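You operate a simulated robot arm through the tools that you are given. There is no shell and no other tool.

You run a simulated robot arm. Do the job below in one go: nothing can be reset, and whatever is moved stays where it is left.

## Task
Put things in order on the top of the wooden table. At the end: the silver steel die from the top of the wooden table stands where the black pin plate stood; the yellow bottle stands where the brown stick holder stood; the brown stick holder from the top of the wooden table stands where the silver steel die stood; the black pin plate is on the green machine tray; the red padlock stands where the yellow bottle stood; whatever was shut is shut again. Leave all else as you found it, and nothing knocked over.

Only the result counts: the job must be done as asked and must still hold three seconds after the hand-in. Knocking over, shifting, dropping, spilling or breaking anything else fails it.

## Robot
A 6-joint arm with a two-finger parallel gripper, fixed in place. Base frame: the origin is at the foot of the arm, x ahead of it, y to its left, z up; the work surface is at about z = 0. Lengths are in m, angles in rad, forces in N, time in s.
With the tool pointing down near the work surface it reaches from about 0.12 to 0.5 m from the base axis. Its first joint turns from -1.257 to 1.257 rad. Payload 0.65 kg.
Tool frame: the origin (TCP) lies between the finger pads and is the grasp point; the fingertips stand 0.025 m ahead of it; z points along the fingers, y is the line along which they close. Largest opening 0.076 m; finger width 0.018, thickness 0.01; the body of the gripper, 0.036 by 0.078 m, starts 0.045 m behind the TCP.
Orientation is that of the tool frame in the base frame, as a unit quaternion [x, y, z, w]. With the fingers straight down and closing along the base's y, the tool's x points along the base's -x, its y along +y and its z along -z.

## Interface
- The arm moves only by the tool servo_tool. Its argument "increments" is a list of rows, each a list of 7 numbers: the shift along the base's x, y, z in units of 20 mm (1.0 is 20 mm), then the turn, a rotation vector about the base's x, y, z in units of 8 degrees (1.0 is 8 degrees), then the opening, from 0 (shut) to 1 (fully open). In form: [[tx, ty, tz, ax, ay, az, jaw], ...]. A call has 1 to 20 rows; each row shifts and turns the commanded pose from where the row before left it. A call with a number of a shift or a turn outside -1 to 1 is refused whole. Rows are played at 5 a second. More than 0.05 m and 0.15 rad between two rows, or a gripper value outside its range, and nothing of the call is played. Where a pose cannot be reached the arm comes as near as it can. A force on the tool above 40 N (or 10 N above the force at the start of the call, whichever is more), or a blocked arm, ends the call early, and 0.2 s more pass. Each finger travels about 0.108 m/s and halts on what it meets, pressing with about 27 N; the grip force reading is that of the motor and also rises with nothing between the fingers. The clock runs only during rows and for 0.2 s after the last one: add rows that do not move to give the fingers time. It gives the time, the measured TCP pose, the force on the tool (base axes), the opening and the grip force at its end, in the units of the frame above (readings bear some noise), with the torque about the TCP (base axes, N m) and any sound that the robot's microphone picked up, and new pictures: "pictures" is both (left out), scene, wrist or none.
- Cameras (640 x 400 px; columns grow to the right, rows downward): "scene" is fixed at [0.0493, 0.2654, 0.4099]; the picture's right is [-0.82, -0.57, 0.00], its down [-0.30, 0.43, -0.85] and it looks along [0.48, -0.70, -0.53] (base axes); focal length 214 px, centre (320, 200). "wrist" rides on the gripper at [0.058, 0.011, -0.081] in the tool frame; the picture's right is [-0.18, 0.98, 0.00], its down [-0.75, -0.14, -0.64] and it looks along [-0.63, -0.12, 0.77] (tool axes); focal length 243 px, centre (320, 200). There is no depth. A picture from a camera that has moved, and an enlarged one, comes with that camera's place and axes in the base frame and with its lens.
- inspect(camera, box): a new picture of the part [left, top, right, bottom] of that camera's present view, enlarged. No time passes.
- job_done(): hands the job in; it is judged then, once.

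Places have to be worked out from the pictures, the camera data and where the tool is seen. Open the gripper and draw the arm clear of the work before you hand the job in, unless the task says otherwise.

The tools are called after "Request:" by a JSON object that holds its "fn" and its "kwargs". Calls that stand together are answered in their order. servo_tool: Moves the arm, as the interface text tells. Its arguments: {"type":"object","properties":{"increments":{"type":"array","items":{"type":"array","items":{"type":"number"}}},"pictures":{"type":"string","enum":["both","scene","wrist","none"]}},"required":["increments"]} The other tools are called the same way: inspect (camera, box) takes an enlarged picture of a part of a camera's view; job_done () hands the job in.

At the start:

```text
time: 0.0
tool_pos: [0.2432, -0.1031, 0.2633]
tool_rot: [0.0, 1.0, 0.0, 0.0]
force: [-0.6, -1.0, 0.9]
torque: [0.01, 0.01, 0.0]
width: 0.0759
grasp_force: 0.1
```

scene: 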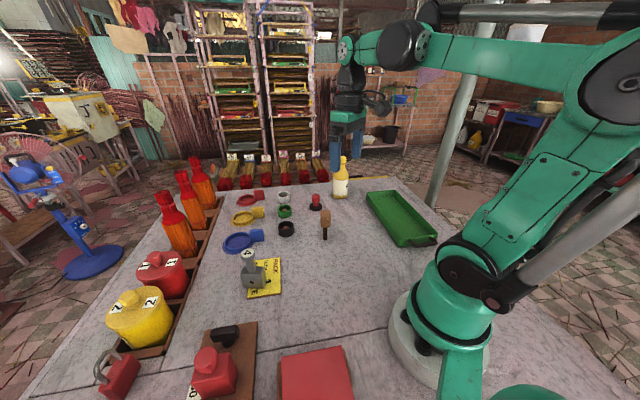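
wrist: 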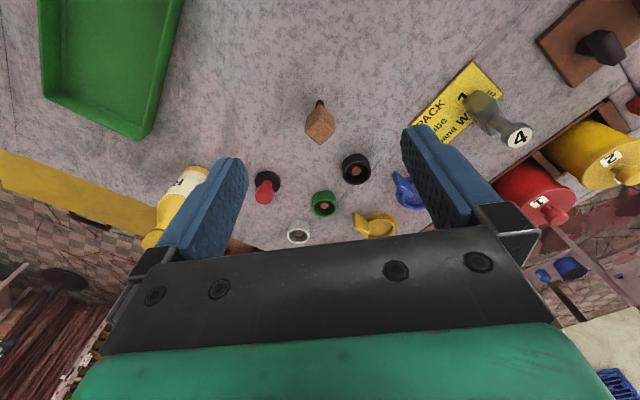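

I'll start by enlarging the scene to identify the objects before moving anything.

Request:
{"fn": "inspect", "kwargs": {"camera": "scene", "box": [200, 160, 360, 260]}}

Request:
{"fn": "inspect", "kwargs": {"camera": "scene", "box": [80, 240, 400, 400]}}

Request:
{"fn": "inspect", "kwargs": {"camera": "wrist", "box": [220, 80, 540, 260]}}

Request:
{"fn": "inspect", "kwargs": {"camera": "scene", "box": [300, 140, 460, 260]}}

```text
4.00 times, centred on (280, 210) of scene
camera zoom: at [0.0493, 0.2654, 0.4099], right [-0.82, -0.57, 0.0], down [-0.3, 0.43, -0.85], along [0.48, -0.7, -0.53], focal length 858 px, centre (480, 160)
```

zoom: 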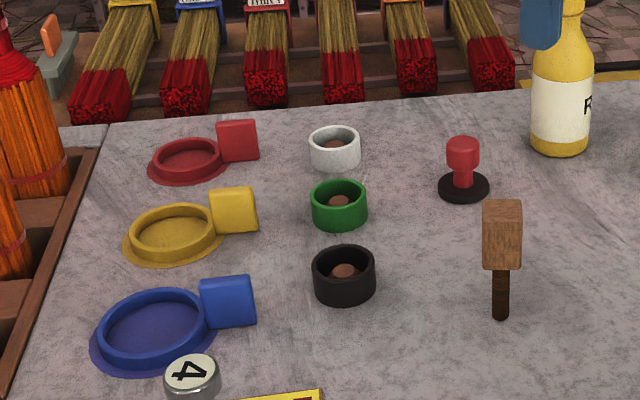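

```text
2.00 times, centred on (240, 320) of scene
camera zoom: at [0.0493, 0.2654, 0.4099], right [-0.82, -0.57, 0.0], down [-0.3, 0.43, -0.85], along [0.48, -0.7, -0.53], focal length 429 px, centre (480, -40)
```

zoom: 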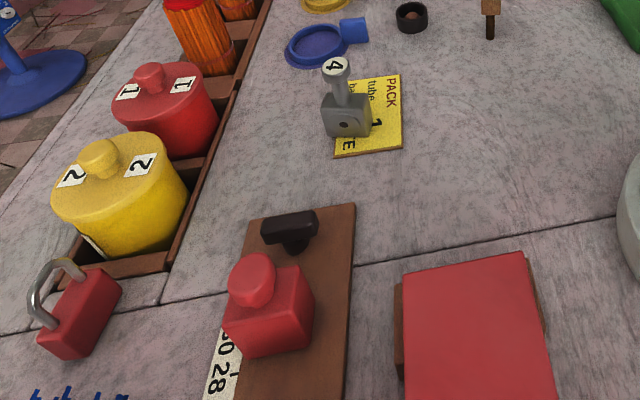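

```text
2.00 times, centred on (380, 170) of wrist
camera zoom: at [0.1828, -0.0915, 0.344], right [0.18, 0.98, 0.0], down [0.75, -0.14, 0.64], along [0.63, -0.12, -0.77], focal length 485 px, centre (200, 260)
```

zoom: 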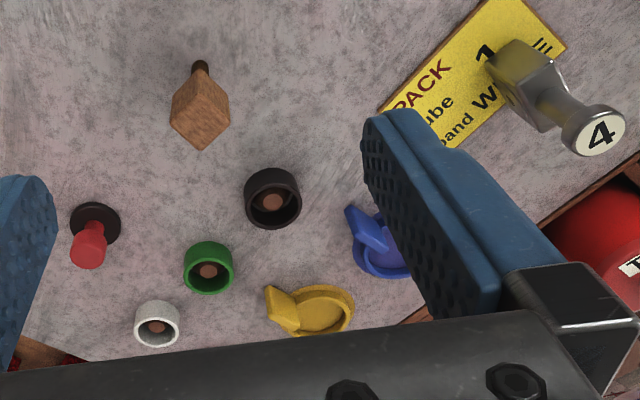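

```text
3.33 times, centred on (380, 200) of scene
camera zoom: at [0.0493, 0.2654, 0.4099], right [-0.82, -0.57, 0.0], down [-0.3, 0.43, -0.85], along [0.48, -0.7, -0.53], focal length 715 px, centre (120, 200)
```

zoom: 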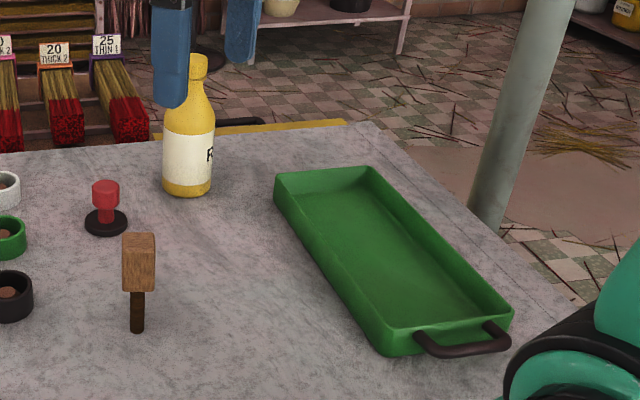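

I'll zoom in more strongly on each candidate object to tell which is the die, pin plate and stick holder.

Request:
{"fn": "inspect", "kwargs": {"camera": "scene", "box": [230, 240, 294, 304]}}

Request:
{"fn": "inspect", "kwargs": {"camera": "scene", "box": [270, 180, 350, 250]}}

Request:
{"fn": "inspect", "kwargs": {"camera": "scene", "box": [180, 310, 370, 400]}}

Request:
{"fn": "inspect", "kwargs": {"camera": "scene", "box": [80, 250, 200, 400]}}

Request:
{"fn": "inspect", "kwargs": {"camera": "wrist", "box": [520, 0, 640, 200]}}

Request:
{"fn": "inspect", "kwargs": {"camera": "scene", "box": [210, 180, 300, 260]}}

```text
6.25 times, centred on (262, 272) of scene
camera zoom: at [0.0493, 0.2654, 0.4099], right [-0.82, -0.57, 0.0], down [-0.3, 0.43, -0.85], along [0.48, -0.7, -0.53], focal length 1340 px, centre (682, -250)
```

zoom: 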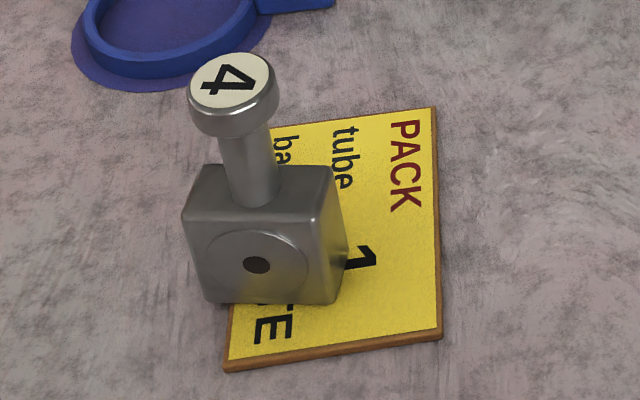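

```text
5.71 times, centred on (310, 215) of scene
camera zoom: at [0.0493, 0.2654, 0.4099], right [-0.82, -0.57, 0.0], down [-0.3, 0.43, -0.85], along [0.48, -0.7, -0.53], focal length 1226 px, centre (377, 114)
```

zoom: 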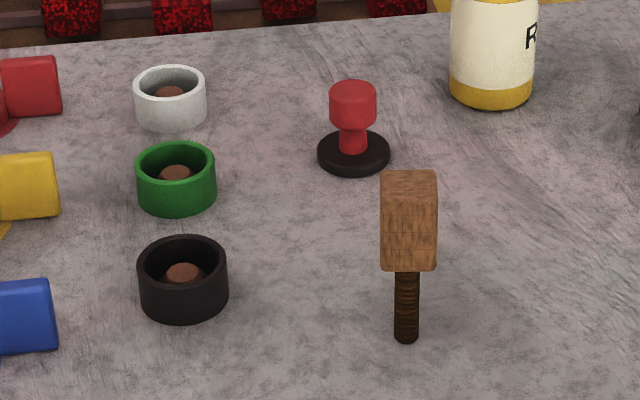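

```text
3.37 times, centred on (275, 355) of scene
camera zoom: at [0.0493, 0.2654, 0.4099], right [-0.82, -0.57, 0.0], down [-0.3, 0.43, -0.85], along [0.48, -0.7, -0.53], focal length 722 px, centre (472, -322)
```

zoom: 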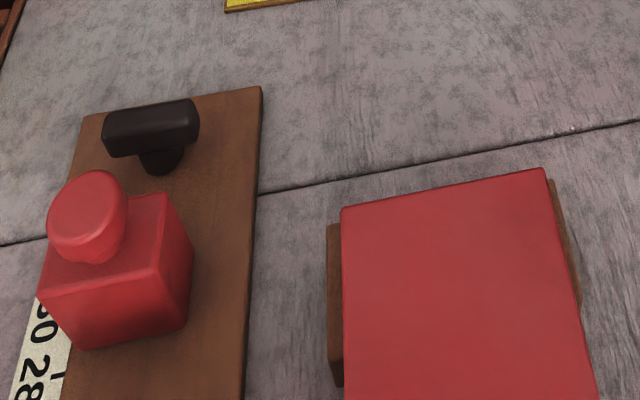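

```text
2.67 times, centred on (140, 325) of scene
camera zoom: at [0.0493, 0.2654, 0.4099], right [-0.82, -0.57, 0.0], down [-0.3, 0.43, -0.85], along [0.48, -0.7, -0.53], focal length 572 px, centre (800, -133)
```

zoom: 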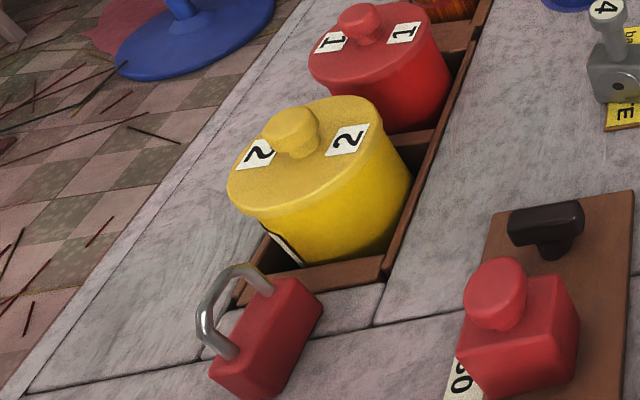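

```text
2.00 times, centred on (580, 100) of wrist
camera zoom: at [0.1828, -0.0915, 0.344], right [0.18, 0.98, 0.0], down [0.75, -0.14, 0.64], along [0.63, -0.12, -0.77], focal length 485 px, centre (-200, 400)
```

zoom: 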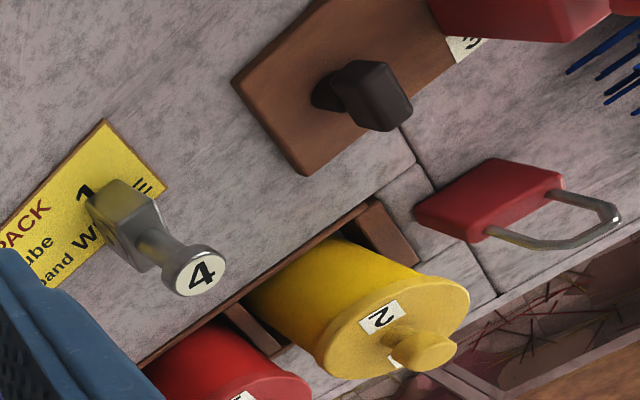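

```text
5.00 times, centred on (255, 220) of scene
camera zoom: at [0.0493, 0.2654, 0.4099], right [-0.82, -0.57, 0.0], down [-0.3, 0.43, -0.85], along [0.48, -0.7, -0.53], focal length 1072 px, centre (645, 100)
```

zoom: 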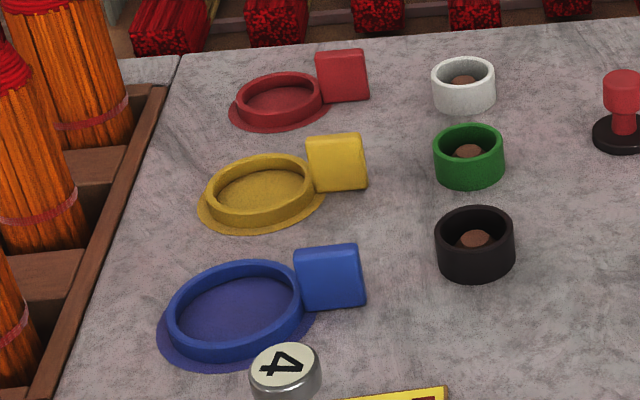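

The die (steel block with the "4" knob on the yellow card), the bottle, the padlock and the green tray are clear, but the pin plate and stick holder aren't certain yet. I'll raise the arm and swing to +y, well above everything, to see the rest of the table with the wrist camera.

Request:
{"fn": "servo_tool", "kwargs": {"increments": [[0, 0, 1, 0, 0, 0, 1], [-0.4, 1, 1, 0, 0, 0, 1], [-0.4, 1, 0.5, 0, 0, 0, 1], [-0.4, 1, 0, 0, 0, 0, 1], [-0.4, 1, 0, 0, 0, 0, 1], [-0.4, 1, 0, 0, 0, 0, 1], [0, 1, 0, 0, 0, 0, 1], [0, 1, 0, 0, 0, 0, 1], [0, 1, 0, 0, 0, 0, 1], [0, 1, 0, 0, 0, 0, 1], [0, 1, 0, 0, 0, 0, 1], [0, 1, 0, 0, 0, 0, 1], [0, 1, 0, 0, 0, 0, 1], [0, 1, 0, 0, 0, 0, 1], [0, 0, 0, 0, 0, 0, 1]]}}

```text
time: 3.2
tool_pos: [0.2026, 0.1584, 0.3128]
tool_rot: [0.0, 1.0, 0.0, -0.001]
force: [0.0, 0.7, -0.8]
torque: [0.0, 0.0, -0.02]
width: 0.0758
grasp_force: 0.0
camera wrist: at [0.1429, 0.1688, 0.3935], right [0.18, 0.98, 0.0], down [0.75, -0.14, 0.64], along [0.63, -0.12, -0.77], focal length 243 px, centre (320, 200)
```

scene: 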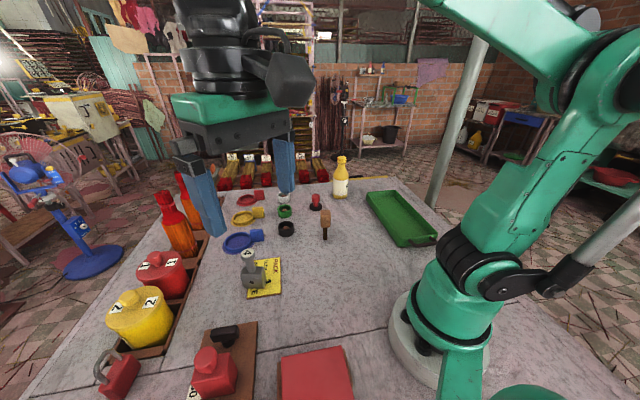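
wrist: 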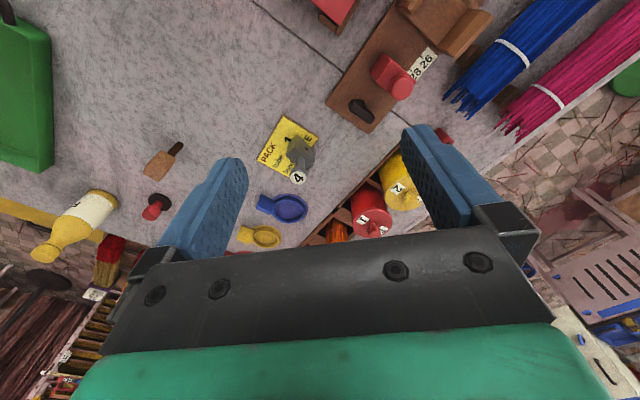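

More is visible now: a board with a brown end piece and stick bundles. I'll zoom in on those.

Request:
{"fn": "inspect", "kwargs": {"camera": "wrist", "box": [300, 0, 520, 140]}}

Request:
{"fn": "inspect", "kwargs": {"camera": "wrist", "box": [240, 110, 360, 250]}}

Request:
{"fn": "inspect", "kwargs": {"camera": "wrist", "box": [30, 120, 230, 280]}}

Request:
{"fn": "inspect", "kwargs": {"camera": "wrist", "box": [420, 0, 640, 160]}}

```text
2.86 times, centred on (410, 70) of wrist
camera zoom: at [0.1429, 0.1688, 0.3935], right [0.18, 0.98, 0.0], down [0.75, -0.14, 0.64], along [0.63, -0.12, -0.77], focal length 693 px, centre (63, 571)
```

zoom: 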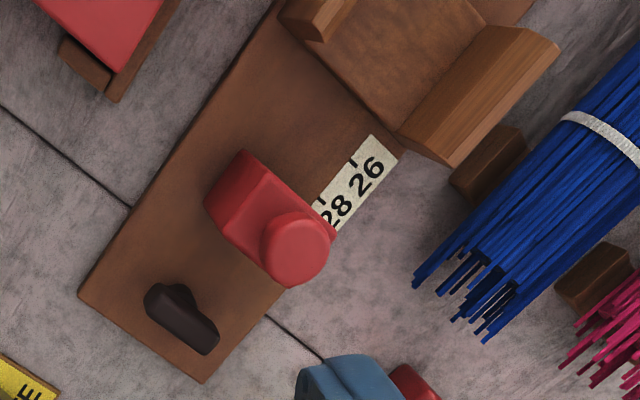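

```text
2.86 times, centred on (300, 180) of wrist
camera zoom: at [0.1429, 0.1688, 0.3935], right [0.18, 0.98, 0.0], down [0.75, -0.14, 0.64], along [0.63, -0.12, -0.77], focal length 693 px, centre (377, 257)
```

zoom: 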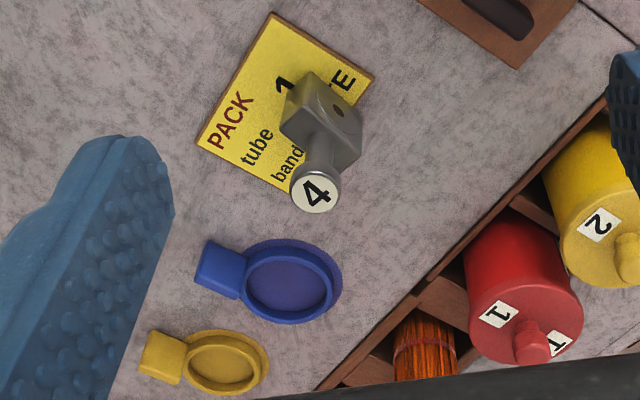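

```text
2.50 times, centred on (130, 200) of wrist
camera zoom: at [0.1429, 0.1688, 0.3935], right [0.18, 0.98, 0.0], down [0.75, -0.14, 0.64], along [0.63, -0.12, -0.77], focal length 606 px, centre (795, 200)
```

zoom: 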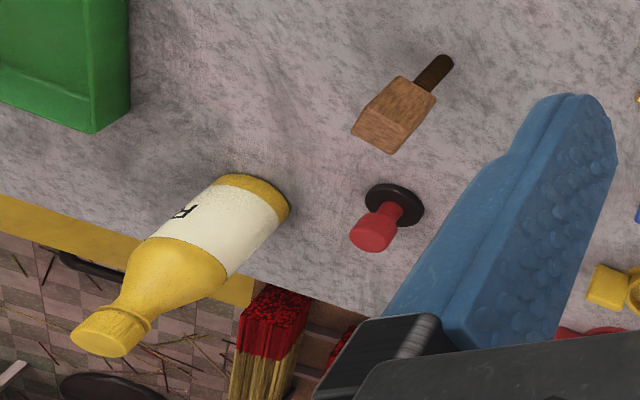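

```text
2.50 times, centred on (530, 80) of wrist
camera zoom: at [0.1429, 0.1688, 0.3935], right [0.18, 0.98, 0.0], down [0.75, -0.14, 0.64], along [0.63, -0.12, -0.77], focal length 606 px, centre (-205, 500)
```

zoom: 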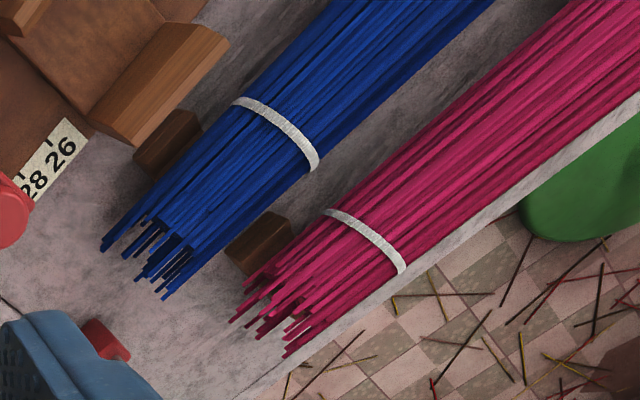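

The board jig, stick bundles and a red-lidded item near the arm need a better look. I'll yaw the tool by about 88° so the wrist camera looks along +y, staying at about 0.31 m height.

Request:
{"fn": "servo_tool", "kwargs": {"increments": [[0, -0.4, 0.2, 0, 0, 1, 1], [0, -0.4, 0.2, 0, 0, 1, 1], [0, -0.4, 0.2, 0, 0, 1, 1], [0, -0.4, 0.2, 0, 0, 1, 1], [0, -0.4, 0, 0, 0, 1, 1], [0, -0.4, 0, 0, 0, 1, 1], [0, -0.4, 0, 0, 0, 1, 1], [0, -0.4, 0, 0, 0, 1, 1], [0, -0.2, 0, 0, 0, 1, 1], [0, 0, 0, 0, 0, 1, 1], [0, 0, 0, 0, 0, 1, 1], [0, 0, 0, 0, 0, 0, 1]]}}

```text
time: 5.8
tool_pos: [0.2019, 0.0887, 0.3298]
tool_rot: [-0.696, 0.718, 0.001, 0.001]
force: [-0.8, 0.1, -0.7]
torque: [0.01, -0.01, -0.02]
width: 0.0757
grasp_force: 0.1
camera wrist: at [0.1883, 0.0313, 0.4101], right [-0.98, 0.22, 0.0], down [0.17, 0.75, 0.64], along [0.14, 0.63, -0.77], focal length 243 px, centre (320, 200)
```

scene: 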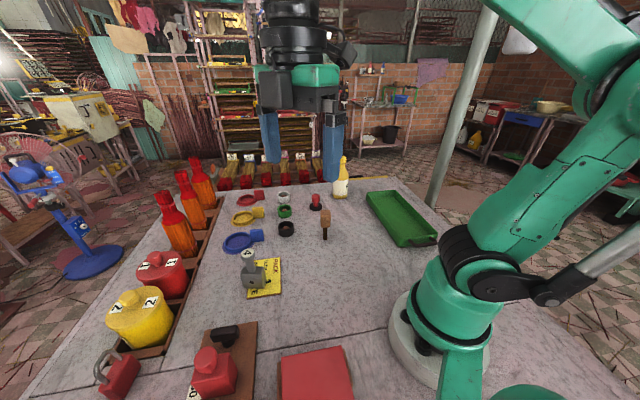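
wrist: 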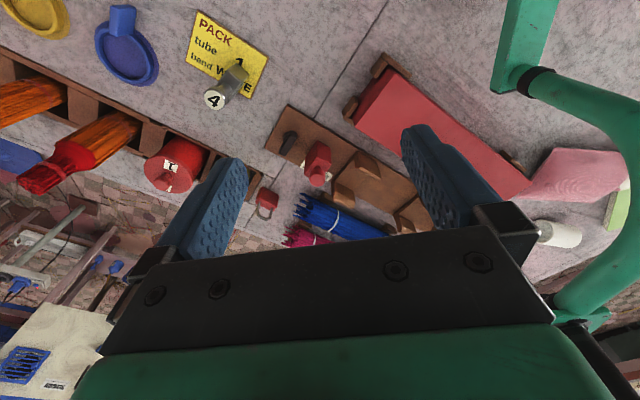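

The view now takes in the jig, the long red block and some items at the far +y/−x side. I'll enlarge those areas.

Request:
{"fn": "inspect", "kwargs": {"camera": "wrist", "box": [240, 40, 440, 240]}}

Request:
{"fn": "inspect", "kwargs": {"camera": "wrist", "box": [480, 60, 640, 280]}}

Request:
{"fn": "inspect", "kwargs": {"camera": "wrist", "box": [60, 0, 300, 120]}}

Request:
{"fn": "inspect", "kwargs": {"camera": "scene", "box": [0, 90, 160, 200]}}

Request:
{"fn": "inspect", "kwargs": {"camera": "scene", "box": [430, 80, 640, 200]}}

```text
2.00 times, centred on (340, 140) of wrist
camera zoom: at [0.1883, 0.0313, 0.4101], right [-0.98, 0.22, 0.0], down [0.17, 0.75, 0.64], along [0.14, 0.63, -0.77], focal length 485 px, centre (280, 320)
```

zoom: 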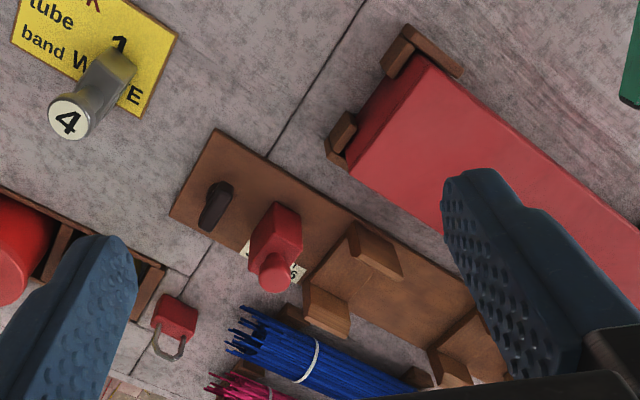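

```text
1.82 times, centred on (560, 170) of wrist
camera zoom: at [0.1883, 0.0313, 0.4101], right [-0.98, 0.22, 0.0], down [0.17, 0.75, 0.64], along [0.14, 0.63, -0.77], focal length 441 px, centre (-116, 254)
```

zoom: 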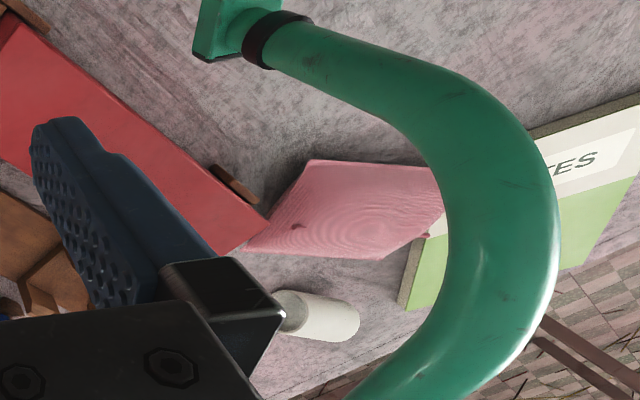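

```text
2.67 times, centred on (180, 60) of wrist
camera zoom: at [0.1883, 0.0313, 0.4101], right [-0.98, 0.22, 0.0], down [0.17, 0.75, 0.64], along [0.14, 0.63, -0.77], focal length 647 px, centre (693, 573)
```

zoom: 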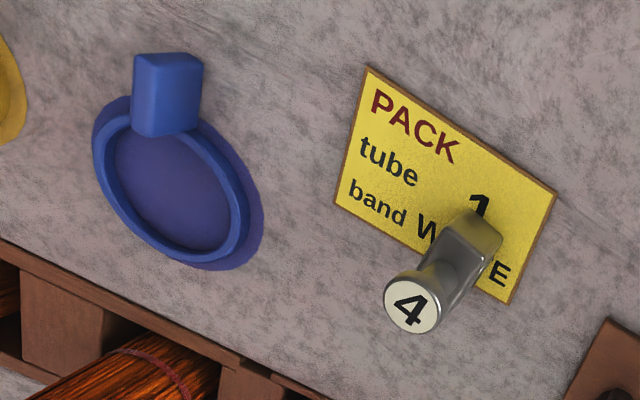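

```text
3.64 times, centred on (80, 145) of scene
camera zoom: at [0.0493, 0.2654, 0.4099], right [-0.82, -0.57, 0.0], down [-0.3, 0.43, -0.85], along [0.48, -0.7, -0.53], focal length 780 px, centre (1193, 400)
```

zoom: 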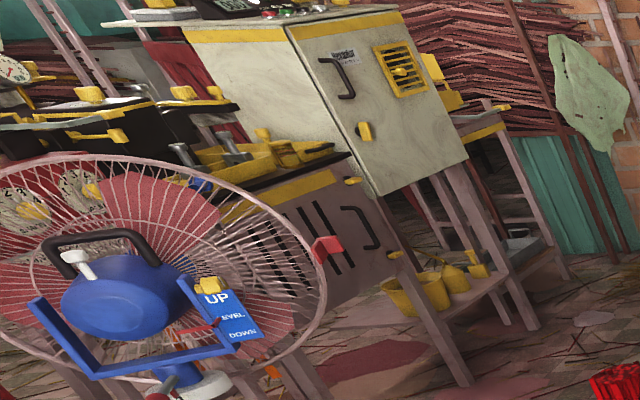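

```text
3.05 times, centred on (535, 140) of scene
camera zoom: at [0.0493, 0.2654, 0.4099], right [-0.82, -0.57, 0.0], down [-0.3, 0.43, -0.85], along [0.48, -0.7, -0.53], focal length 654 px, centre (-335, 383)
```

zoom: 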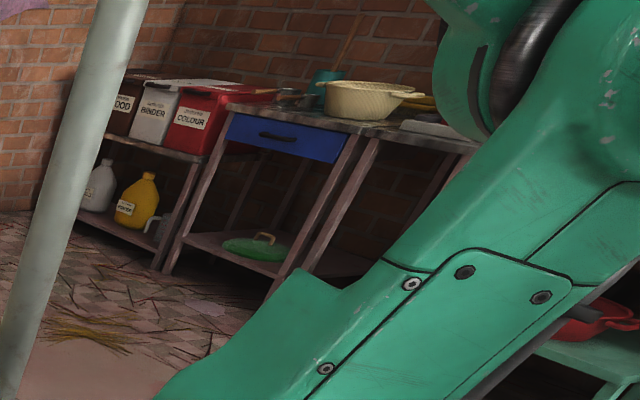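

Next I'll look at the mallet-like item, the disc with the red knob and the rings from close above, to settle which is the stick holder and which is the pin plate.

Request:
{"fn": "servo_tool", "kwargs": {"increments": [[0.4, -0.9, 0, 0, 0, -1, 1], [0.4, -0.9, 0, 0, 0, -1, 1], [0.4, -0.9, 0, 0, 0, -1, 1], [0.4, -0.9, 0, 0, 0, -1, 1], [0.5, -0.9, 0, 0, 0, -1, 1], [0.5, -0.9, 0, 0, 0, -1, 1], [0.5, -0.9, 0, 0, 0, -1, 1], [0.5, -1, 0, 0, 0, -1, 1], [0.5, -1, 0, 0, 0, -1, 1], [0.4, -1, 0, 0, 0, -1, 1], [0, -1, 0, 0, 0, -1, 1], [0, -1, -0.5, 0, 0, 0, 1], [0, 0, -1, 0, 0, 0, 1], [0, 0, 0, 0, 0, 0, 1]]}}

```text
time: 8.8
tool_pos: [0.2922, -0.1379, 0.2998]
tool_rot: [0.0, 1.0, 0.0, 0.0]
force: [-0.1, 0.4, 0.2]
torque: [0.02, -0.03, 0.0]
width: 0.0759
grasp_force: 0.1
camera wrist: at [0.2329, -0.1266, 0.3795], right [0.18, 0.98, 0.0], down [0.75, -0.14, 0.64], along [0.63, -0.12, -0.77], focal length 243 px, centre (320, 200)
```

scene: 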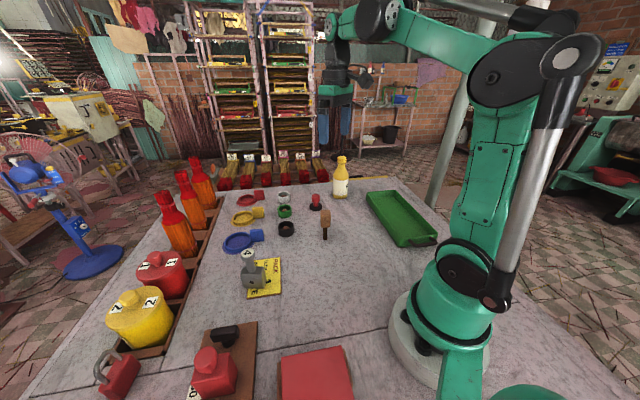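
wrist: 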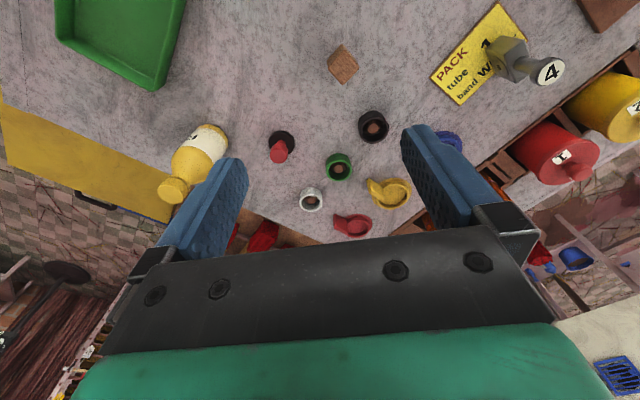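

Request:
{"fn": "inspect", "kwargs": {"camera": "wrist", "box": [300, 20, 400, 110]}}

Request:
{"fn": "inspect", "kwargs": {"camera": "wrist", "box": [250, 100, 410, 240]}}

Request:
{"fn": "inspect", "kwargs": {"camera": "wrist", "box": [150, 100, 310, 220]}}

Request:
{"fn": "inspect", "kwargs": {"camera": "wrist", "box": [420, 0, 600, 120]}}

Request:
{"fn": "inspect", "kwargs": {"camera": "scene", "box": [480, 30, 640, 200]}}

```text
4.44 times, centred on (350, 65) of wrist
camera zoom: at [0.2329, -0.1266, 0.3795], right [0.18, 0.98, 0.0], down [0.75, -0.14, 0.64], along [0.63, -0.12, -0.77], focal length 1078 px, centre (187, 800)
```

zoom: 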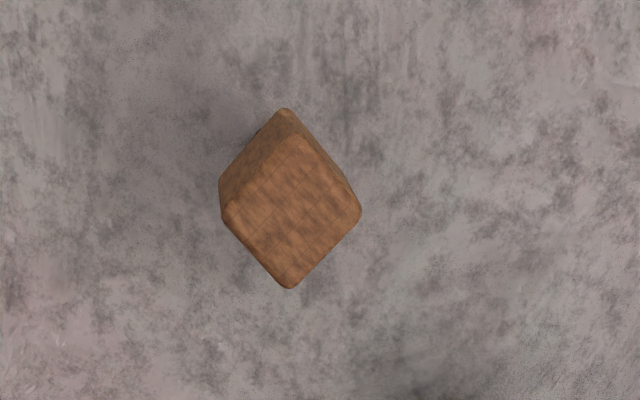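

```text
2.86 times, centred on (330, 170) of wrist
camera zoom: at [0.2329, -0.1266, 0.3795], right [0.18, 0.98, 0.0], down [0.75, -0.14, 0.64], along [0.63, -0.12, -0.77], focal length 693 px, centre (291, 286)
```

zoom: 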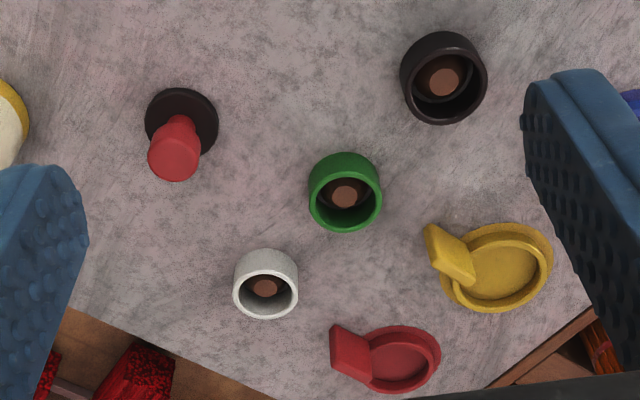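

```text
3.33 times, centred on (230, 160) of wrist
camera zoom: at [0.2329, -0.1266, 0.3795], right [0.18, 0.98, 0.0], down [0.75, -0.14, 0.64], along [0.63, -0.12, -0.77], focal length 809 px, centre (620, 333)
```

zoom: 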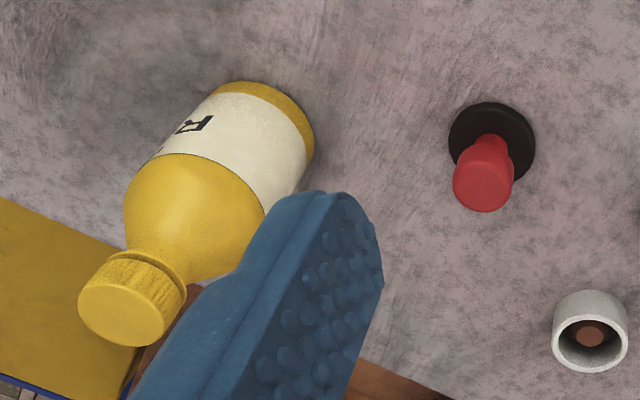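

```text
3.33 times, centred on (510, 60) of wrist
camera zoom: at [0.2329, -0.1266, 0.3795], right [0.18, 0.98, 0.0], down [0.75, -0.14, 0.64], along [0.63, -0.12, -0.77], focal length 809 px, centre (-313, 667)
```

zoom: 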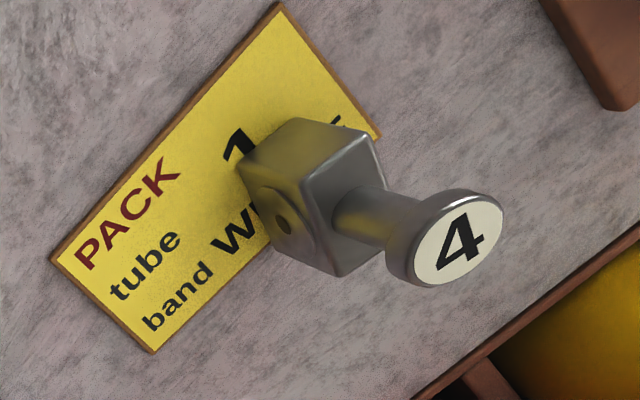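

```text
2.35 times, centred on (560, 115) of scene
camera zoom: at [0.0493, 0.2654, 0.4099], right [-0.82, -0.57, 0.0], down [-0.3, 0.43, -0.85], along [0.48, -0.7, -0.53], focal length 505 px, centre (-245, 400)
```

zoom: 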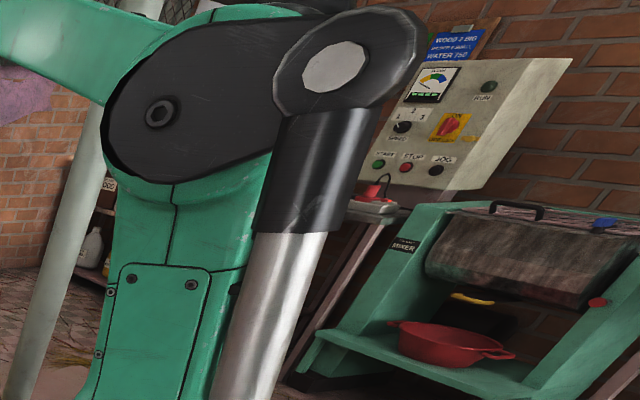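

The loose items are now clear. The disc with the red pin-knob is the black pin plate, at about (0.408, −0.227). The brown block on the wrapped rod is the stick holder, at about (0.292, −0.113), and the die is at about (0.337, 0.099). The rings, dishes and jig are fixed sets, so I'll hover over the pin plate to locate it precisely.

Request:
{"fn": "servo_tool", "kwargs": {"increments": [[1, -0.8, 0, 0, 0, 0, 1], [1, -0.8, 0, 0, 0, 0, 1], [1, -0.8, 0, 0, 0, 0, 1], [1, -0.8, -0.5, 0, 0, 0, 1], [1, -0.8, -1, 0, 0, 0, 1], [0.4, -0.2, -1, 0, 0, 0, 1], [0, 0, -1, 0, 0, 0, 1], [0, 0, -0.5, 0, 0, 0, 1], [0, 0, 0, 0, 0, 0, 1], [0, 0, 0, 0, 0, 0, 1]]}}

```text
time: 11.0
tool_pos: [0.3679, -0.1991, 0.2232]
tool_rot: [0.0, 1.0, 0.0, -0.001]
force: [-0.9, 0.1, -0.4]
torque: [-0.04, 0.01, 0.0]
width: 0.076
grasp_force: 0.0
out of reach, approached as far as the arm can: row 4, 5
camera wrist: at [0.3083, -0.1873, 0.3037], right [0.18, 0.98, 0.0], down [0.75, -0.14, 0.64], along [0.63, -0.12, -0.77], focal length 243 px, centre (320, 200)
```

scene: 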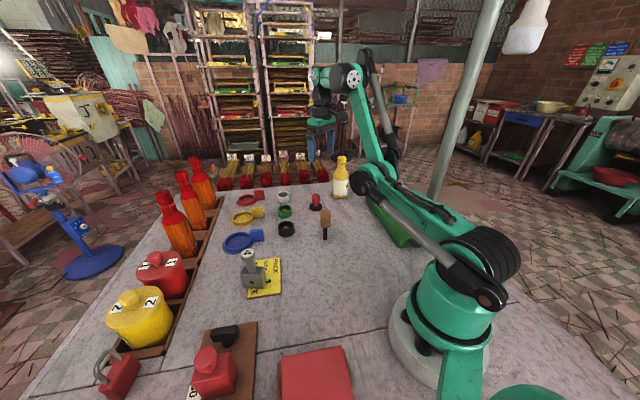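
wrist: 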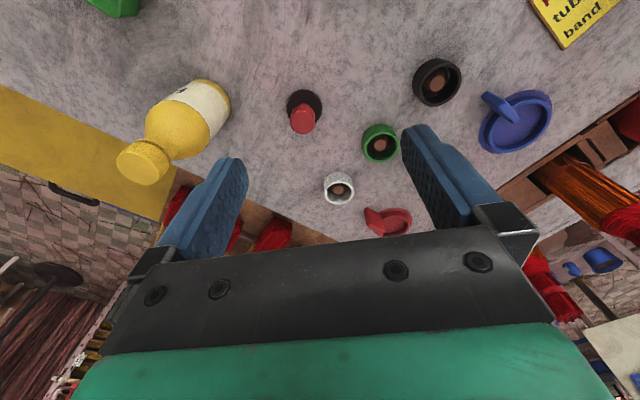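

At z ≈ 0.30 the reach was limited, and the arm stopped at (0.368, −0.199, 0.223). I'll zoom in on the pin plate and bottle from here.

Request:
{"fn": "inspect", "kwargs": {"camera": "wrist", "box": [260, 60, 350, 150]}}

Request:
{"fn": "inspect", "kwargs": {"camera": "wrist", "box": [100, 60, 260, 200]}}

Request:
{"fn": "inspect", "kwargs": {"camera": "scene", "box": [295, 140, 365, 220]}}

```text
4.44 times, centred on (305, 105) of wrist
camera zoom: at [0.3083, -0.1873, 0.3037], right [0.18, 0.98, 0.0], down [0.75, -0.14, 0.64], along [0.63, -0.12, -0.77], focal length 1078 px, centre (387, 622)
```

zoom: 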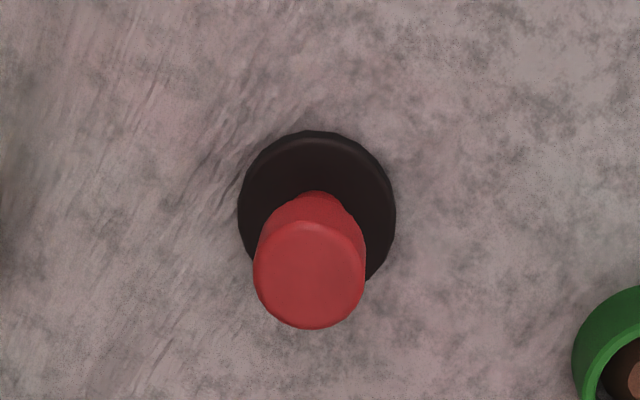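

```text
2.86 times, centred on (180, 130) of wrist
camera zoom: at [0.3083, -0.1873, 0.3037], right [0.18, 0.98, 0.0], down [0.75, -0.14, 0.64], along [0.63, -0.12, -0.77], focal length 693 px, centre (720, 400)
```

zoom: 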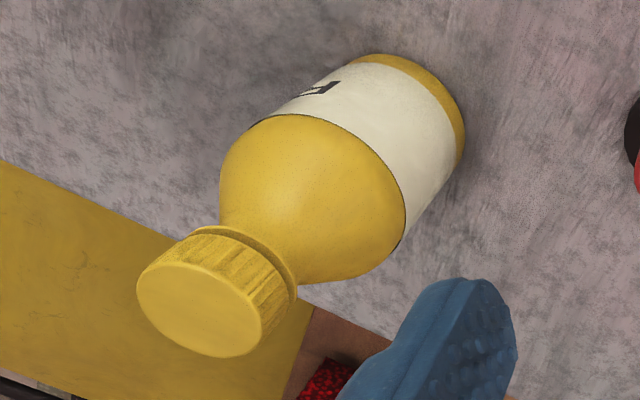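

```text
5.00 times, centred on (330, 180) of scene
camera zoom: at [0.0493, 0.2654, 0.4099], right [-0.82, -0.57, 0.0], down [-0.3, 0.43, -0.85], along [0.48, -0.7, -0.53], focal length 1072 px, centre (270, 300)
```

zoom: 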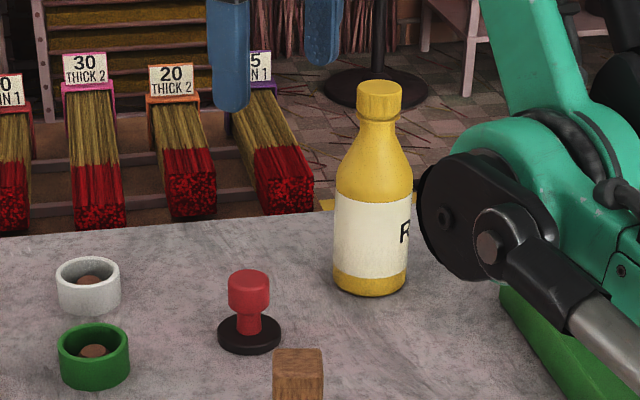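

The pin plate triangulates to about (0.4055, −0.2245), with the knob top at z ≈ 0.05. I'll drop to z ≈ 0.14 while moving over it, then check the alignment before going lower.

Request:
{"fn": "servo_tool", "kwargs": {"increments": [[0, 0, -0.9, 0, 0, 0, 1], [0, 0, -0.9, 0, 0, 0, 1], [0, 0, -0.85, 0, 0, 0, 1], [0.94, -0.635, -0.75, 0, 0, 0, 1], [0.94, -0.635, -0.75, 0, 0, 0, 1], [0, 0, -1, 0, 0, 0, 1], [0, 0, 0, 0, 0, 0, 1], [0, 0, 0, 0, 0, 0, 1]]}}

```text
time: 12.8
tool_pos: [0.415, -0.2263, 0.1583]
tool_rot: [-0.001, 1.0, 0.0, -0.001]
force: [0.2, -0.7, -0.7]
torque: [0.0, 0.02, -0.02]
width: 0.0759
grasp_force: 0.1
out of reach, approached as far as the arm can: row 1, 2, 3, 5
camera wrist: at [0.3556, -0.2154, 0.2387], right [0.18, 0.98, 0.0], down [0.75, -0.14, 0.64], along [0.63, -0.12, -0.77], focal length 243 px, centre (320, 200)
```

scene: 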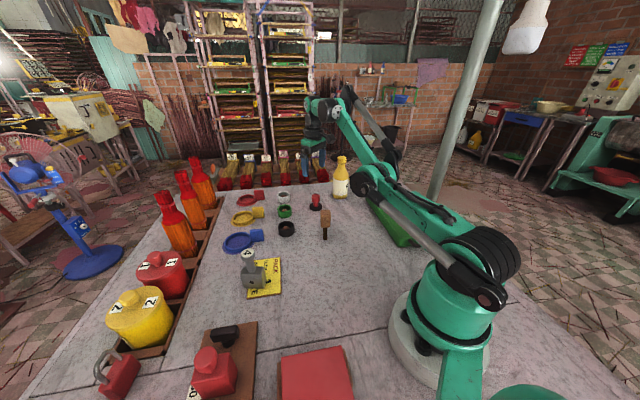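
wrist: 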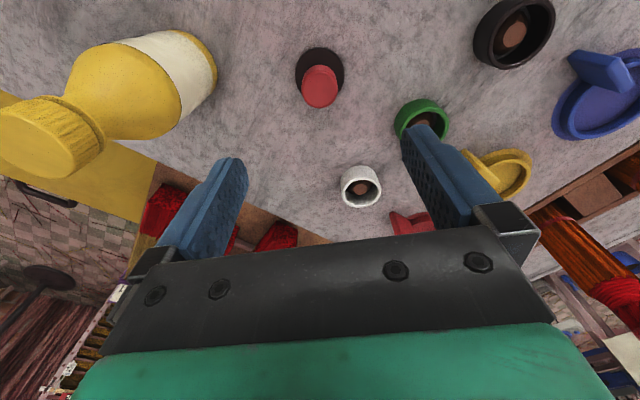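

The readings show the arm at the edge of its reach, (0.415, −0.226, 0.158). The reach grows as I go lower, so I'll pull in slightly and descend over the pin plate to z ≈ 0.1.

Request:
{"fn": "servo_tool", "kwargs": {"increments": [[-0.24, 0.04, -1, 0, 0, 0, 1], [-0.24, 0.05, -1, 0, 0, 0, 1], [0, 0, -0.8, 0, 0, 0, 1], [0, 0, 0, 0, 0, 0, 1]]}}

```text
time: 13.8
tool_pos: [0.4295, -0.2391, 0.1119]
tool_rot: [0.001, 1.0, 0.001, -0.001]
force: [0.9, -0.6, -0.3]
torque: [0.01, -0.01, -0.02]
width: 0.0759
grasp_force: 0.0
out of reach, approached as far as the arm can: row 1, 2, 3
camera wrist: at [0.3703, -0.228, 0.1917], right [0.18, 0.98, 0.0], down [0.75, -0.14, 0.64], along [0.63, -0.12, -0.77], focal length 243 px, centre (320, 200)
```

scene: 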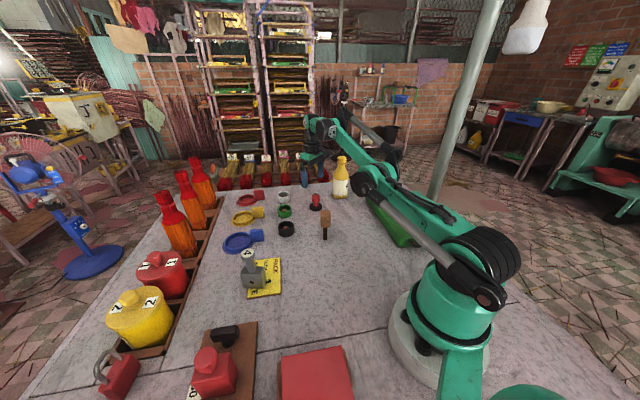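
wrist: 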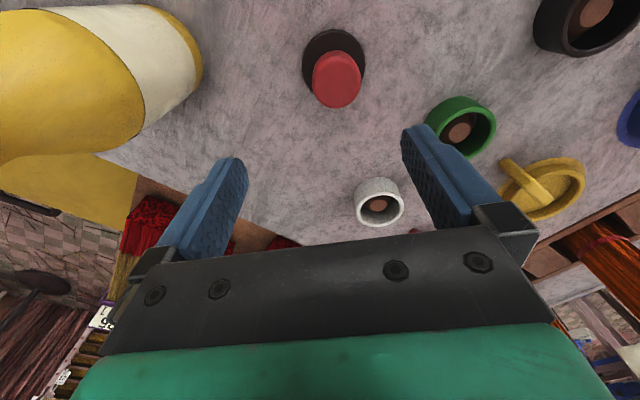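

The arm slid outward along its reach boundary instead of pulling in, and is now at (0.4295, −0.239, 0.112). I'll command a clear inward radial move to get off the stretched-out pose and check how it responds.

Request:
{"fn": "servo_tool", "kwargs": {"increments": [[-1, 0.55, 0, 0, 0, 0, 1], [-1, 0.55, 0, 0, 0, 0, 1], [0, 0, 0, 0, 0, 0, 1]], "pictures": "wrist"}}

```text
time: 14.6
tool_pos: [0.3884, -0.2161, 0.1126]
tool_rot: [0.0, 1.0, 0.001, 0.0]
force: [-0.1, 0.0, 1.1]
torque: [0.0, 0.01, -0.04]
width: 0.0759
grasp_force: 0.0
out of reach, approached as far as the arm can: row 1
camera wrist: at [0.3296, -0.2059, 0.1926], right [0.18, 0.98, 0.0], down [0.75, -0.14, 0.64], along [0.63, -0.12, -0.77], focal length 243 px, centre (320, 200)
```

wrist: 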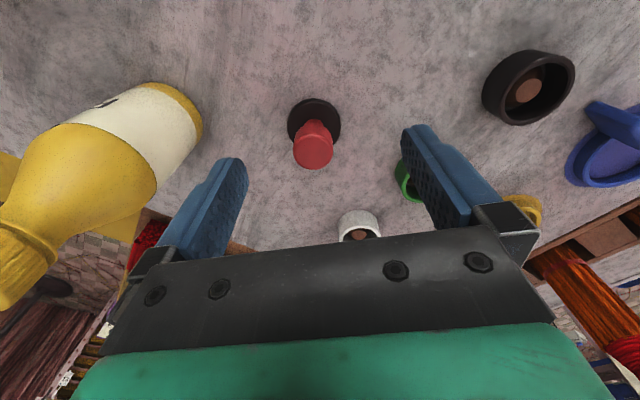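

That worked: the arm is now at (0.388, −0.216, 0.113), inside its reach. I'll re-measure the pin plate from this closer view.

Request:
{"fn": "inspect", "kwargs": {"camera": "wrist", "box": [270, 80, 360, 180]}}

```text
4.00 times, centred on (315, 130) of wrist
camera zoom: at [0.3296, -0.2059, 0.1926], right [0.18, 0.98, 0.0], down [0.75, -0.14, 0.64], along [0.63, -0.12, -0.77], focal length 970 px, centre (340, 480)
```

zoom: 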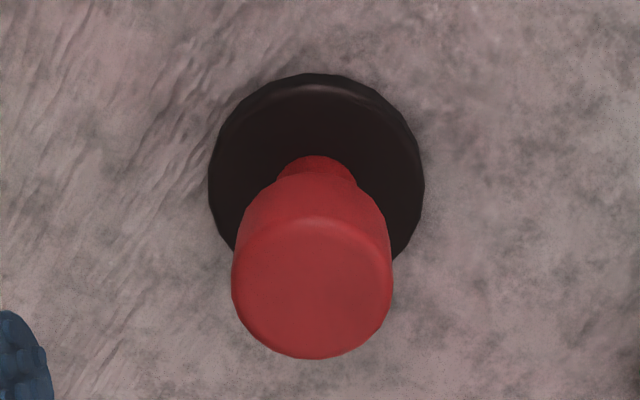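

The pin plate centre is confirmed at (0.4054, −0.2248). I'll move over it and descend to z ≈ 0.037 with the jaws open around the knob.

Request:
{"fn": "servo_tool", "kwargs": {"increments": [[0.85, -0.435, 0, 0, 0, 0, 1], [0, 0, -0.95, 0, 0, 0, 1], [0, 0, -0.95, 0, 0, 0, 1], [0, 0, -0.95, 0, 0, 0, 1], [0, 0, -0.95, 0, 0, 0, 1], [0, 0, 0, 0, 0, 0, 1]]}}

```text
time: 16.0
tool_pos: [0.4074, -0.2251, 0.0368]
tool_rot: [0.0, 1.0, 0.0, 0.0]
force: [-0.4, 0.4, 0.0]
torque: [0.03, 0.0, -0.01]
width: 0.0758
grasp_force: 0.1
camera wrist: at [0.3478, -0.2139, 0.116], right [0.18, 0.98, 0.0], down [0.75, -0.14, 0.64], along [0.63, -0.12, -0.77], focal length 243 px, centre (320, 200)
```

scene: 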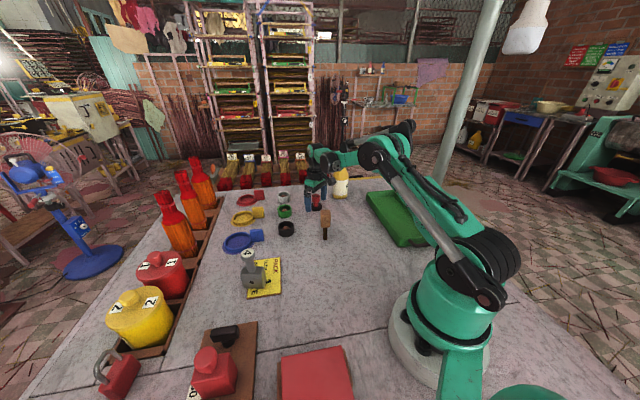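
wrist: 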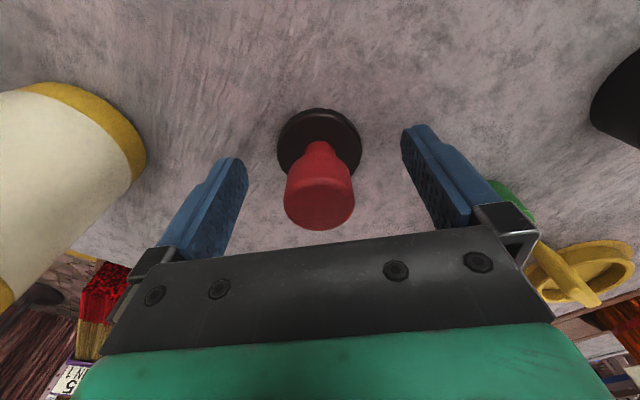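

The knob is centred between the fingers, so I'll close the gripper on it.

Request:
{"fn": "servo_tool", "kwargs": {"increments": [[0, 0, 0, 0, 0, 0, 0], [0, 0, 0, 0, 0, 0, 0], [0, 0, 0, 0, 0, 0, 0], [0, 0, 0, 0, 0, 0, 0]], "pictures": "wrist"}}

```text
time: 17.0
tool_pos: [0.4076, -0.2254, 0.0362]
tool_rot: [0.0, 1.0, -0.001, 0.0]
force: [0.1, 0.5, -0.6]
torque: [-0.06, -0.01, 0.02]
width: 0.0269
grasp_force: 26.7
camera wrist: at [0.3478, -0.2139, 0.1163], right [0.18, 0.98, 0.0], down [0.75, -0.14, 0.64], along [0.63, -0.12, -0.77], focal length 243 px, centre (320, 200)
```

wrist: 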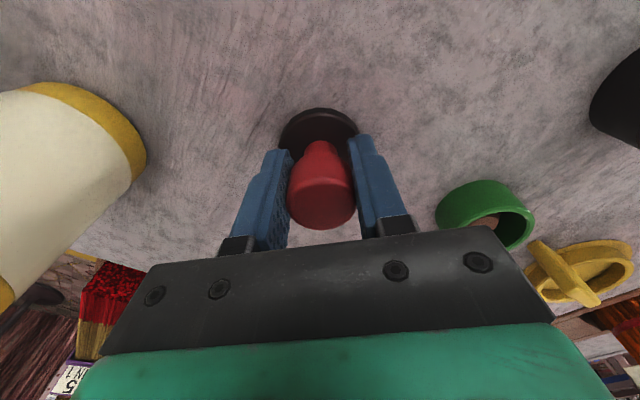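

The knob is held at width 0.027, so it's a firm grip, and the pin plate's place is recorded as (0.405, −0.225). The tray centre works out to about (0.166, −0.3255), with the rim about 0.03 high. I'll lift, pull inward and carry the plate over the tray.

Request:
{"fn": "servo_tool", "kwargs": {"increments": [[0, 0, 1, 0, 0, 0, 0], [0, 0, 1, 0, 0, 0, 0], [0, 0, 1, 0, 0, 0, 0], [-1, 0, 0.7, 0, 0, 0, 0], [-1, 0, 0.7, 0, 0, 0, 0], [-1, 0, 0.7, 0, 0, 0, 0], [-1, 0, 0.7, 0, 0, 0, 0], [-0.897, -0.556, 0, 0, 0, -0.33, 0], [-0.897, -0.556, 0, 0, 0, -0.33, 0], [-0.897, -0.556, 0, 0, 0, -0.33, 0], [-0.897, -0.556, 0, 0, 0, -0.33, 0], [-0.897, -0.556, 0, 0, 0, -0.33, 0], [-0.897, -0.556, 0, 0, 0, -0.33, 0], [-0.897, -0.556, 0, 0, 0, -0.33, 0], [-0.897, -0.556, 0, 0, 0, -0.33, 0], [-0.897, -0.556, 0, 0, 0, -0.33, 0], [0, 0, 0, 0, 0, 0, 0]]}}

```text
time: 20.6
tool_pos: [0.1674, -0.3263, 0.1528]
tool_rot: [0.207, 0.978, 0.001, 0.001]
force: [0.1, 0.0, 0.8]
torque: [0.0, 0.0, 0.02]
width: 0.0
grasp_force: 23.4
camera wrist: at [0.1177, -0.2921, 0.2334], right [0.56, 0.83, 0.0], down [0.63, -0.43, 0.64], along [0.53, -0.36, -0.77], focal length 243 px, centre (320, 200)
```

scene: 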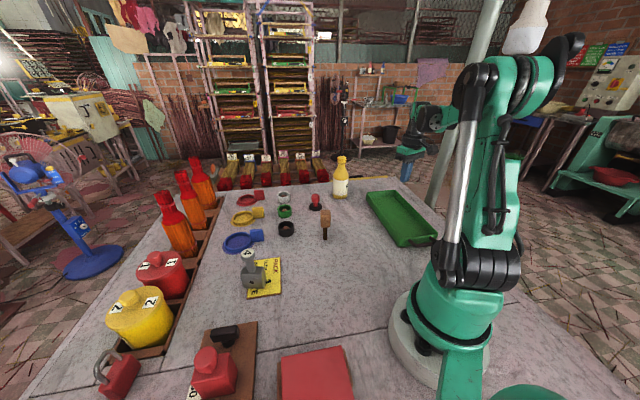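
wrist: 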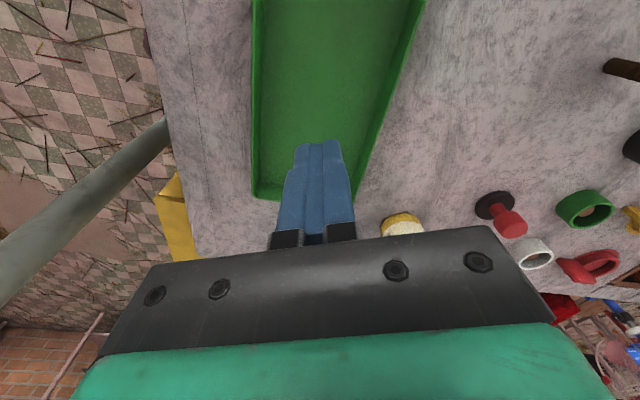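

The fingers closed fully (width 0), so the plate slipped out during the lift. It looks to be still standing near its place, and I'll check it closely.

Request:
{"fn": "inspect", "kwargs": {"camera": "scene", "box": [290, 180, 340, 220]}}

Request:
{"fn": "inspect", "kwargs": {"camera": "scene", "box": [270, 150, 370, 250]}}

Request:
{"fn": "inspect", "kwargs": {"camera": "wrist", "box": [440, 160, 640, 300]}}

Request:
{"fn": "inspect", "kwargs": {"camera": "scene", "box": [350, 170, 450, 260]}}

```text
10.00 times, centred on (315, 200) of scene
camera zoom: at [0.0493, 0.2654, 0.4099], right [-0.82, -0.57, 0.0], down [-0.3, 0.43, -0.85], along [0.48, -0.7, -0.53], focal length 2145 px, centre (370, 200)
```

zoom: 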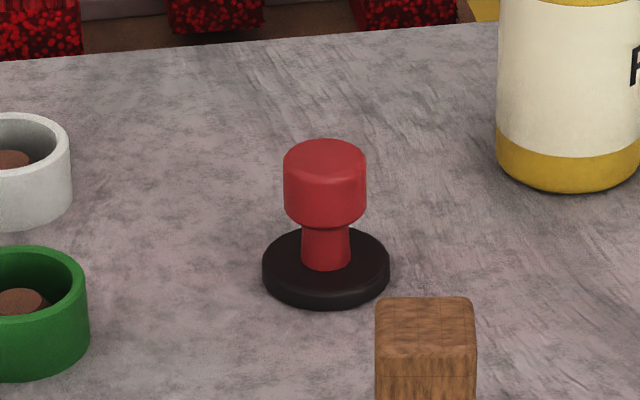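

```text
4.00 times, centred on (320, 200) of scene
camera zoom: at [0.0493, 0.2654, 0.4099], right [-0.82, -0.57, 0.0], down [-0.3, 0.43, -0.85], along [0.48, -0.7, -0.53], focal length 858 px, centre (320, 200)
```

zoom: 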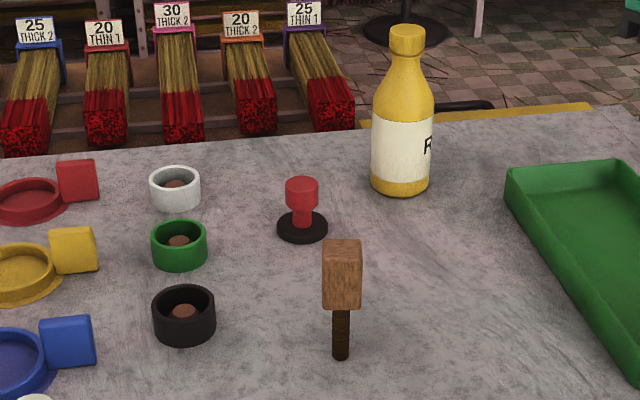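

```text
2.86 times, centred on (540, 230) of wrist
camera zoom: at [0.1177, -0.2921, 0.2334], right [0.56, 0.83, 0.0], down [0.63, -0.43, 0.64], along [0.53, -0.36, -0.77], focal length 693 px, centre (-309, 114)
```

zoom: 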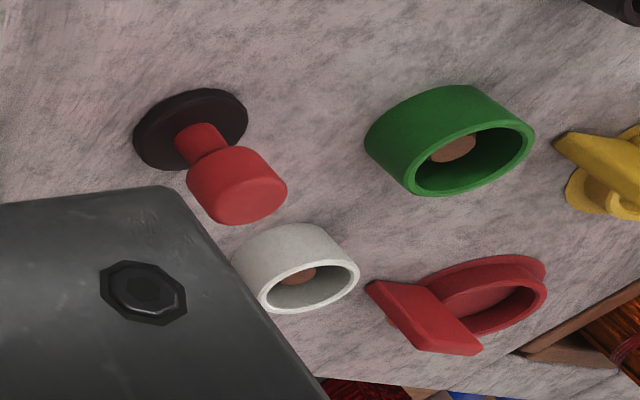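

```text
4.44 times, centred on (400, 215) of scene
camera zoom: at [0.0493, 0.2654, 0.4099], right [-0.82, -0.57, 0.0], down [-0.3, 0.43, -0.85], along [0.48, -0.7, -0.53], focal length 953 px, centre (-36, 133)
```

zoom: 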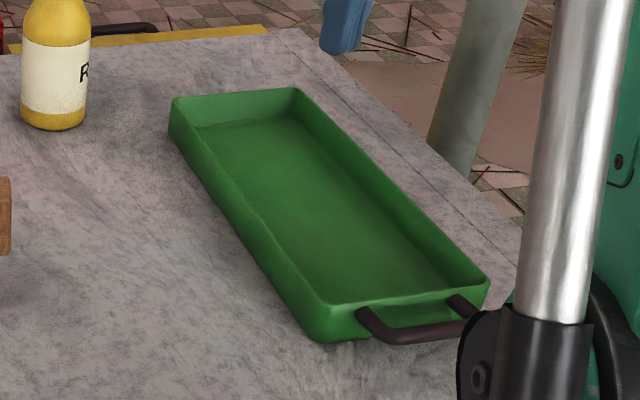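

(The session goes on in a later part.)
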